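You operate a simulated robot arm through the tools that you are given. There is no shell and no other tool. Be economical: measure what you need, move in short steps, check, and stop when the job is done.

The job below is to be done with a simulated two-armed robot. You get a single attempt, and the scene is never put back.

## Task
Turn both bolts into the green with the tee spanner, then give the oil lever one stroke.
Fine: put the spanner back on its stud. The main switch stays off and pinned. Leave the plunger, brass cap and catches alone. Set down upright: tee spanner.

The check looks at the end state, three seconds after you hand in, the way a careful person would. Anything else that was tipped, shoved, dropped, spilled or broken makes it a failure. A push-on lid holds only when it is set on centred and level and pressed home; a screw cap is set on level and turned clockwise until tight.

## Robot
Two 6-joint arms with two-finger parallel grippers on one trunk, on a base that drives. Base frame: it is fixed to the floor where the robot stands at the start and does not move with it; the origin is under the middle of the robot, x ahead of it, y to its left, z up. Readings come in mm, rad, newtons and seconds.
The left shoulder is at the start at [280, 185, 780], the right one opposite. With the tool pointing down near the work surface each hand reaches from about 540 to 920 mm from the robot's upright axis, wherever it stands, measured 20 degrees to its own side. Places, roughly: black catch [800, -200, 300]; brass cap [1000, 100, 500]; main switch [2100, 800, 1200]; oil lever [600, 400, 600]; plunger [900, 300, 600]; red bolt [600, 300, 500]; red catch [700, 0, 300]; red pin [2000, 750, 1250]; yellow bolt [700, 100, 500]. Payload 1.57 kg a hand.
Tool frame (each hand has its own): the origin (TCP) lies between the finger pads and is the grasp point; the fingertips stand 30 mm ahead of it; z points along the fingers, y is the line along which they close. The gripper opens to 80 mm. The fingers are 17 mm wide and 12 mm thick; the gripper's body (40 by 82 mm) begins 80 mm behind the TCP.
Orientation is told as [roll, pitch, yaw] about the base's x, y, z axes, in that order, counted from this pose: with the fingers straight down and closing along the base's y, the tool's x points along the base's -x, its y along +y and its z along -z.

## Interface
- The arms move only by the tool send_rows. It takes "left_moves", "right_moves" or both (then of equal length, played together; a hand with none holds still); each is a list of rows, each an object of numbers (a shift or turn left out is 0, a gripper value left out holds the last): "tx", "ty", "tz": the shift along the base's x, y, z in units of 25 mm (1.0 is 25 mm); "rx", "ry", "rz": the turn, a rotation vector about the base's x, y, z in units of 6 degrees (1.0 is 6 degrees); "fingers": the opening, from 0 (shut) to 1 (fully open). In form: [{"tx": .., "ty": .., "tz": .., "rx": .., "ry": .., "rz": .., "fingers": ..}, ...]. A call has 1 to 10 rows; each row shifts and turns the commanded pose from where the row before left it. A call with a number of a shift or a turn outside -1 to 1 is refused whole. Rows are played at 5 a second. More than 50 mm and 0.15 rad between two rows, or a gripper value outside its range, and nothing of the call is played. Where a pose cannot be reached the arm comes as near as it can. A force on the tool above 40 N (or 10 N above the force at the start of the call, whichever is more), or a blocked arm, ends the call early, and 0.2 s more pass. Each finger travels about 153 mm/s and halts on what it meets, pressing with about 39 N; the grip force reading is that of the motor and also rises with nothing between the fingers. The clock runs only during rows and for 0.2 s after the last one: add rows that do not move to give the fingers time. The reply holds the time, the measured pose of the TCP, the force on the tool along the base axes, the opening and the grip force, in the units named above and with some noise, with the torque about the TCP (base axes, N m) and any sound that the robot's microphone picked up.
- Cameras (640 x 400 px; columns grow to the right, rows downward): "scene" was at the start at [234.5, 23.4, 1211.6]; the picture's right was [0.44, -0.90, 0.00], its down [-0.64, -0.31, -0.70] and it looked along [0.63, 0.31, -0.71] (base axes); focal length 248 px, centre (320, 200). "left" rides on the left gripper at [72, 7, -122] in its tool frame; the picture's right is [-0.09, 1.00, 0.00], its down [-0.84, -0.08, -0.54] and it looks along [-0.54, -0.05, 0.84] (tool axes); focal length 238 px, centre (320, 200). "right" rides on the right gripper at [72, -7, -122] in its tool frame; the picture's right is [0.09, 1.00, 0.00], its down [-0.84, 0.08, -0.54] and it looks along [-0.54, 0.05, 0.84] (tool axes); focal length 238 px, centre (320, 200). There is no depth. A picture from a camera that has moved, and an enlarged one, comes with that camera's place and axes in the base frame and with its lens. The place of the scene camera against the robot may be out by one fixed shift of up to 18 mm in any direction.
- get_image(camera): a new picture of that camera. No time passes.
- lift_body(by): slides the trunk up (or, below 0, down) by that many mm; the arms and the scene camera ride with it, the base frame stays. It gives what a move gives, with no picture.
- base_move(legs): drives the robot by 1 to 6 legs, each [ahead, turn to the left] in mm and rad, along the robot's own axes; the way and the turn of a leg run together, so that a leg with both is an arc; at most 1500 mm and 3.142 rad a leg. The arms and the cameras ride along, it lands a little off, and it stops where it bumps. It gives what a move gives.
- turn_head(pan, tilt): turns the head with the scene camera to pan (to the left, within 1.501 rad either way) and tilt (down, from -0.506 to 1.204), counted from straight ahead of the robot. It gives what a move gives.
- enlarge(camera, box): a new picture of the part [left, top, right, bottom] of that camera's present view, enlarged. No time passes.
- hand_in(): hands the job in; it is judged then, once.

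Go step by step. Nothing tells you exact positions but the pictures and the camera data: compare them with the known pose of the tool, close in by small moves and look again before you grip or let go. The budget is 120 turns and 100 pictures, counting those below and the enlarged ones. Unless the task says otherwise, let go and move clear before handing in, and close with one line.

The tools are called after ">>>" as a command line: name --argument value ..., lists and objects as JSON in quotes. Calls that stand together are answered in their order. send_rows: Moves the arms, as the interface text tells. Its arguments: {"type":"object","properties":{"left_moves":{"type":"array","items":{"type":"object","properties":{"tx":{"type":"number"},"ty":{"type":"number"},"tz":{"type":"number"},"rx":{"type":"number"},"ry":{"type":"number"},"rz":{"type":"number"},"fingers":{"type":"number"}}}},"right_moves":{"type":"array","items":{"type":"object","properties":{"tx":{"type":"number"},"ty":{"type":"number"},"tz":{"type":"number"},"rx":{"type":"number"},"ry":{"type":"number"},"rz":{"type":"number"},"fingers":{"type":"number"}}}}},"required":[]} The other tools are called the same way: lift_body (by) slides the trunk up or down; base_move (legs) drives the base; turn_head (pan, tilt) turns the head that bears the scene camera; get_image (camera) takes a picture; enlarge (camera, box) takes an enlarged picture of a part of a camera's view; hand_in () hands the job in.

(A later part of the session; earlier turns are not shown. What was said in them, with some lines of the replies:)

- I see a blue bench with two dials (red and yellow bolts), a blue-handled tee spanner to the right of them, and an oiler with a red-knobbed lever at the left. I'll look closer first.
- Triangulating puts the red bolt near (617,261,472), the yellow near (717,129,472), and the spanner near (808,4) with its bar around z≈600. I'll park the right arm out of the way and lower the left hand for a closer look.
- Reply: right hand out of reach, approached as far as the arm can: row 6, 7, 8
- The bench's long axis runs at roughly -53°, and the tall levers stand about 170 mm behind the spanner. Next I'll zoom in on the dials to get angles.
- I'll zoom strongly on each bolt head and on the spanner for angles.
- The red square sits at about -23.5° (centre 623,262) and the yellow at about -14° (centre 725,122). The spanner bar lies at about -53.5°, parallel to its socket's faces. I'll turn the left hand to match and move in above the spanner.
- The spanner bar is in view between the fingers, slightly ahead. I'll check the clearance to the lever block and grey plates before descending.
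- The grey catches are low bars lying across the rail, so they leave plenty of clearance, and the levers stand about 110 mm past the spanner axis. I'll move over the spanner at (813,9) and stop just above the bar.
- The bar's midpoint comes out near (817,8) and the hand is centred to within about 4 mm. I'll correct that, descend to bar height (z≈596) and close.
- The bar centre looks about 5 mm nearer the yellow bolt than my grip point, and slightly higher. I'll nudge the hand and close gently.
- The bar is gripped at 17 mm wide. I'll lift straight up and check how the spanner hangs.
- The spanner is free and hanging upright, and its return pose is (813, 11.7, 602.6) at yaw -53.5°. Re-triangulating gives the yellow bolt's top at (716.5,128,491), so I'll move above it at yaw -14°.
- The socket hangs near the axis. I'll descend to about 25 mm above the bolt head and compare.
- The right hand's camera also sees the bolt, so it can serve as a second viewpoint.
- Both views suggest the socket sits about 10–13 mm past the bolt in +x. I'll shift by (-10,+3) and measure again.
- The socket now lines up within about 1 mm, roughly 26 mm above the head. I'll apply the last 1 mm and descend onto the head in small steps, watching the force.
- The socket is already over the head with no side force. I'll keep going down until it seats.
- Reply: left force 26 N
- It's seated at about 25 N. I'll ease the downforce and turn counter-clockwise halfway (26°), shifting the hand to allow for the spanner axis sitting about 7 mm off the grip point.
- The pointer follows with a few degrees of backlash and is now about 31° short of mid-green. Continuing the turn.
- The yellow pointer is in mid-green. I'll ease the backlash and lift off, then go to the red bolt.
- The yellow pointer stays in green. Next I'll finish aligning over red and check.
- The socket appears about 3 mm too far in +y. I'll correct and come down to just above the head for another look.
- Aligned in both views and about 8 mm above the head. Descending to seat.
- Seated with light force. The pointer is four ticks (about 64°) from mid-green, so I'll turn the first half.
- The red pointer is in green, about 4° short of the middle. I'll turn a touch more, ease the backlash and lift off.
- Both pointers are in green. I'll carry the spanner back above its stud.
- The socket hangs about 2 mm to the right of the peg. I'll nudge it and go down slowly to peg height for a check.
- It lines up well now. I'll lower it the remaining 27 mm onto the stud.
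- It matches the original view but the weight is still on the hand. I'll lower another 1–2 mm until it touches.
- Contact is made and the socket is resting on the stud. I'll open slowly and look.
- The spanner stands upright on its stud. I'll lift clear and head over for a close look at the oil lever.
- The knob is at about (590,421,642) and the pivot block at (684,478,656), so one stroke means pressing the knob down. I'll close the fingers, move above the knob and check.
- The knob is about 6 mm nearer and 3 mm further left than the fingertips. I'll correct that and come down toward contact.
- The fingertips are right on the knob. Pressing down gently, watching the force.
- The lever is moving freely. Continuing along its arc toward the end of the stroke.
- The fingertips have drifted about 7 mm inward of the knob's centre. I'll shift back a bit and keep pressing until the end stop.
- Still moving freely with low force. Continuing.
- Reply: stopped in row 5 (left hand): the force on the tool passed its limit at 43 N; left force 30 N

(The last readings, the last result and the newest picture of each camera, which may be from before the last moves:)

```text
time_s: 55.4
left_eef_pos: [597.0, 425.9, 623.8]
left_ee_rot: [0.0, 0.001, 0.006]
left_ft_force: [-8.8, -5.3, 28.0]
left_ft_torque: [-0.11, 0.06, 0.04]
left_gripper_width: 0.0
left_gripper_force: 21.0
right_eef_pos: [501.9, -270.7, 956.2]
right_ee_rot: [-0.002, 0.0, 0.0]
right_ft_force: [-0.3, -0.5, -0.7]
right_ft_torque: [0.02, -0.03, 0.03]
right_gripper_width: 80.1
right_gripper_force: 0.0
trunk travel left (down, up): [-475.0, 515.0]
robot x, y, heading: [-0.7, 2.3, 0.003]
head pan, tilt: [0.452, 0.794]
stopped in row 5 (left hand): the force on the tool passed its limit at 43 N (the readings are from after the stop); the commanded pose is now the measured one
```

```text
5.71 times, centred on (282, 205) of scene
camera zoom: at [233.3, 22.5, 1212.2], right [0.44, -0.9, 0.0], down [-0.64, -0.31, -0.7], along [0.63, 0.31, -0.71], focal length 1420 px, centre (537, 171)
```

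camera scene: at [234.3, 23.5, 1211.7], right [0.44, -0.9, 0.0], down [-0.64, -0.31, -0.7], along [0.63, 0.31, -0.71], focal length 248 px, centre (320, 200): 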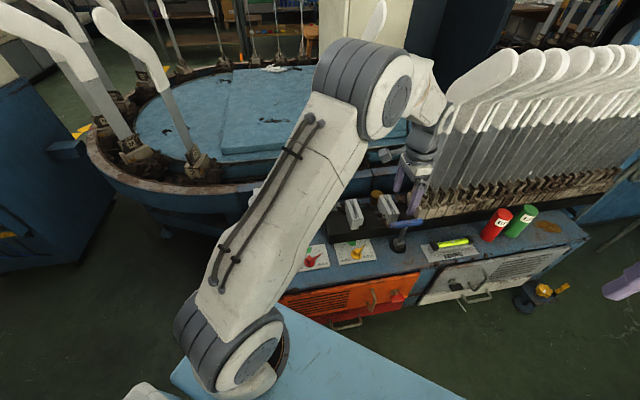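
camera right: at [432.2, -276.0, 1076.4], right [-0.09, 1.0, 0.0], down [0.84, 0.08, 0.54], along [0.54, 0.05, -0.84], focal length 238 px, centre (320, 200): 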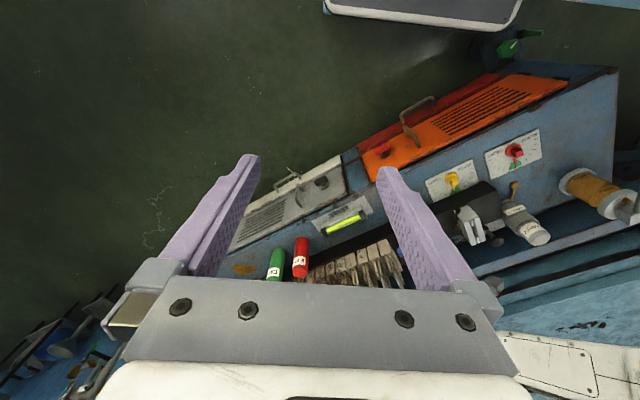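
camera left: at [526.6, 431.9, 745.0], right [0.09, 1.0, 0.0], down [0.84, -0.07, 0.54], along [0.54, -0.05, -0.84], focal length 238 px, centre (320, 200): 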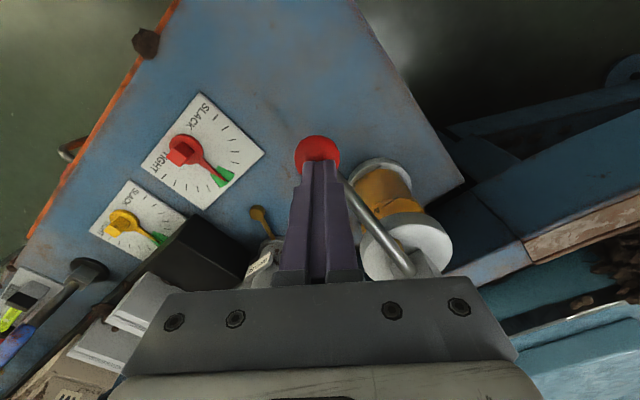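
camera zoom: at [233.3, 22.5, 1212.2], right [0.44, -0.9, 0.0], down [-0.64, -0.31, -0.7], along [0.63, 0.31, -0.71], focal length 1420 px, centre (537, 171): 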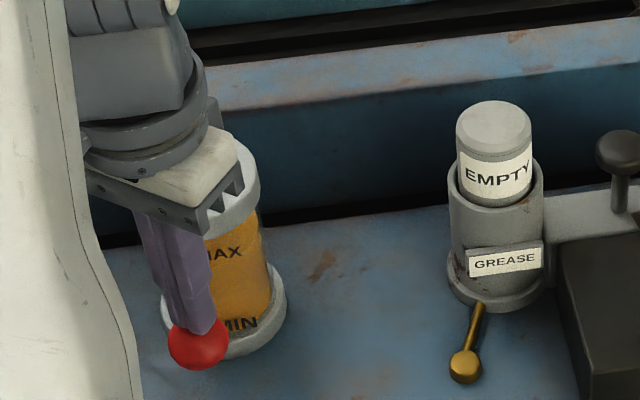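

The end stop has been reached with a clear force rise. I'll lift slowly and see whether the lever springs back.

>>> send_rows --left_moves '[{"tz": 0.3, "tx": -0.04, "ty": -0.02}, {"tz": 0.4, "tx": -0.04, "ty": -0.02}, {"tz": 0.4, "tx": -0.04, "ty": -0.02}, {"tz": 0.5}, {"tz": 0.6}, {"tz": 0.8}, {"tz": 1}, {"tz": 1}, {}]'

>>> enlarge --camera "scene" --box '[236, 150, 332, 240]'

>>> get_image --camera "left"

```text
time_s: 57.4
left_eef_pos: [594.0, 428.0, 745.9]
left_ee_rot: [-0.001, 0.001, 0.006]
left_ft_force: [0.6, 0.5, 0.3]
left_ft_torque: [-0.03, 0.0, 0.0]
left_gripper_width: 0.1
left_gripper_force: 21.1
right_eef_pos: [504.5, -269.4, 956.5]
right_ee_rot: [0.0, -0.001, 0.0]
right_ft_force: [0.5, -0.1, -0.4]
right_ft_torque: [0.03, -0.01, -0.01]
right_gripper_width: 79.9
right_gripper_force: 0.0
trunk travel left (down, up): [-475.0, 515.0]
robot x, y, heading: [-0.9, -1.6, 0.001]
head pan, tilt: [0.452, 0.794]
```

```text
4.44 times, centred on (284, 195) of scene
camera zoom: at [234.4, 23.3, 1211.6], right [0.44, -0.9, 0.0], down [-0.64, -0.31, -0.7], along [0.63, 0.31, -0.71], focal length 1104 px, centre (480, 222)
```

zoom: 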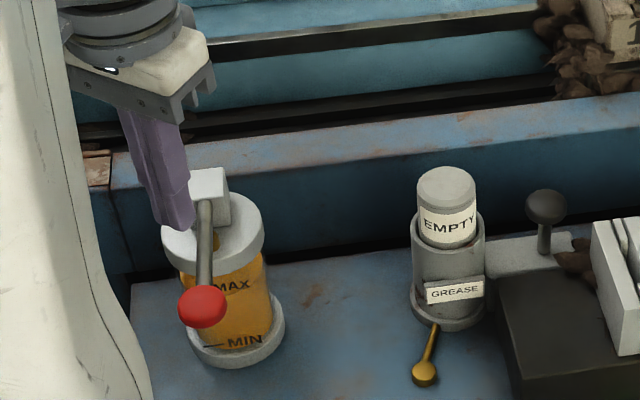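

```text
28 pictures are left
camera left: at [523.5, 432.5, 868.6], right [0.09, 1.0, 0.0], down [0.84, -0.07, 0.54], along [0.54, -0.05, -0.84], focal length 238 px, centre (320, 200)
```

left: 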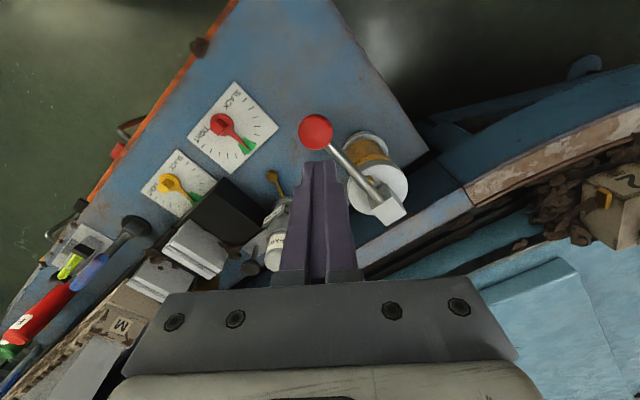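

The lever sprang back to the top, so one full stroke is done. I'll move the hand clear and check everything a last time.

>>> send_rows --left_moves '[{"tz": 1}, {"tz": 1}, {"tz": 1}, {"tz": 1}, {"tx": -0.6, "tz": 1}, {"tx": -0.6, "tz": 1}, {"tx": -0.6, "tz": 0.8}, {"tx": -0.6}]'

>>> enlarge --camera "scene" --box '[230, 170, 430, 295]'

>>> enlarge --camera "right" --box '[420, 125, 548, 205]'

```text
time_s: 59.2
left_eef_pos: [534.9, 425.1, 915.7]
left_ee_rot: [-0.003, 0.003, 0.006]
left_ft_force: [0.0, 0.4, 0.8]
left_ft_torque: [-0.02, 0.02, -0.04]
left_gripper_width: 0.0
left_gripper_force: 21.3
right_eef_pos: [503.6, -269.1, 955.4]
right_ee_rot: [0.0, 0.001, 0.001]
right_ft_force: [-0.3, 0.2, 0.4]
right_ft_torque: [0.01, -0.01, 0.0]
right_gripper_width: 80.1
right_gripper_force: 0.0
trunk travel left (down, up): [-475.0, 515.0]
robot x, y, heading: [0.1, -3.2, 0.001]
head pan, tilt: [0.452, 0.794]
```

```text
3.20 times, centred on (330, 232) of scene
camera zoom: at [234.5, 23.3, 1211.6], right [0.44, -0.9, 0.0], down [-0.64, -0.31, -0.7], along [0.63, 0.31, -0.71], focal length 795 px, centre (288, 96)
```

zoom: 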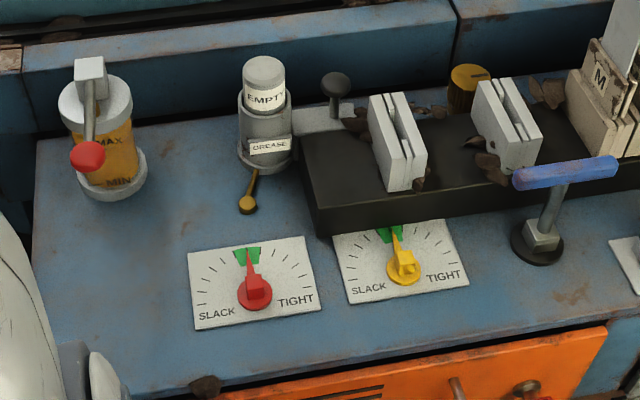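

```text
5.00 times, centred on (484, 165) of right
camera zoom: at [432.2, -275.9, 1076.5], right [-0.09, 1.0, 0.0], down [0.84, 0.08, 0.54], along [0.54, 0.05, -0.84], focal length 1192 px, centre (-500, 375)
```

zoom: 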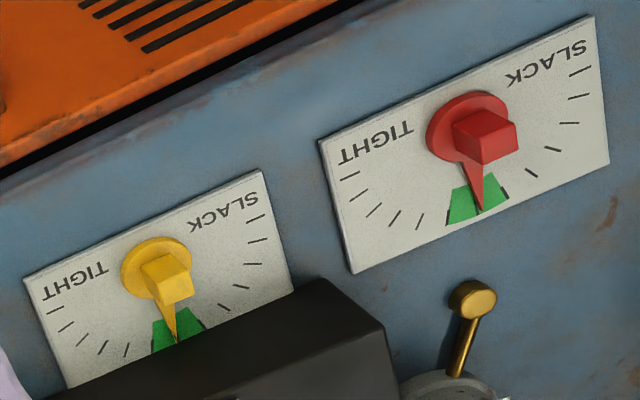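

Both pointers are in green, the spanner stands upright on its stud, the lever is back at rest and the hands are clear, so I'm handing in.

>>> hand_in

```text
The job is handed in.
```

Both bolts are turned into the green, the tee spanner is back upright on its stud, and the oil lever has had one full stroke and sprung back. I didn't touch the main switch, pin, plunger, brass cap or catches.
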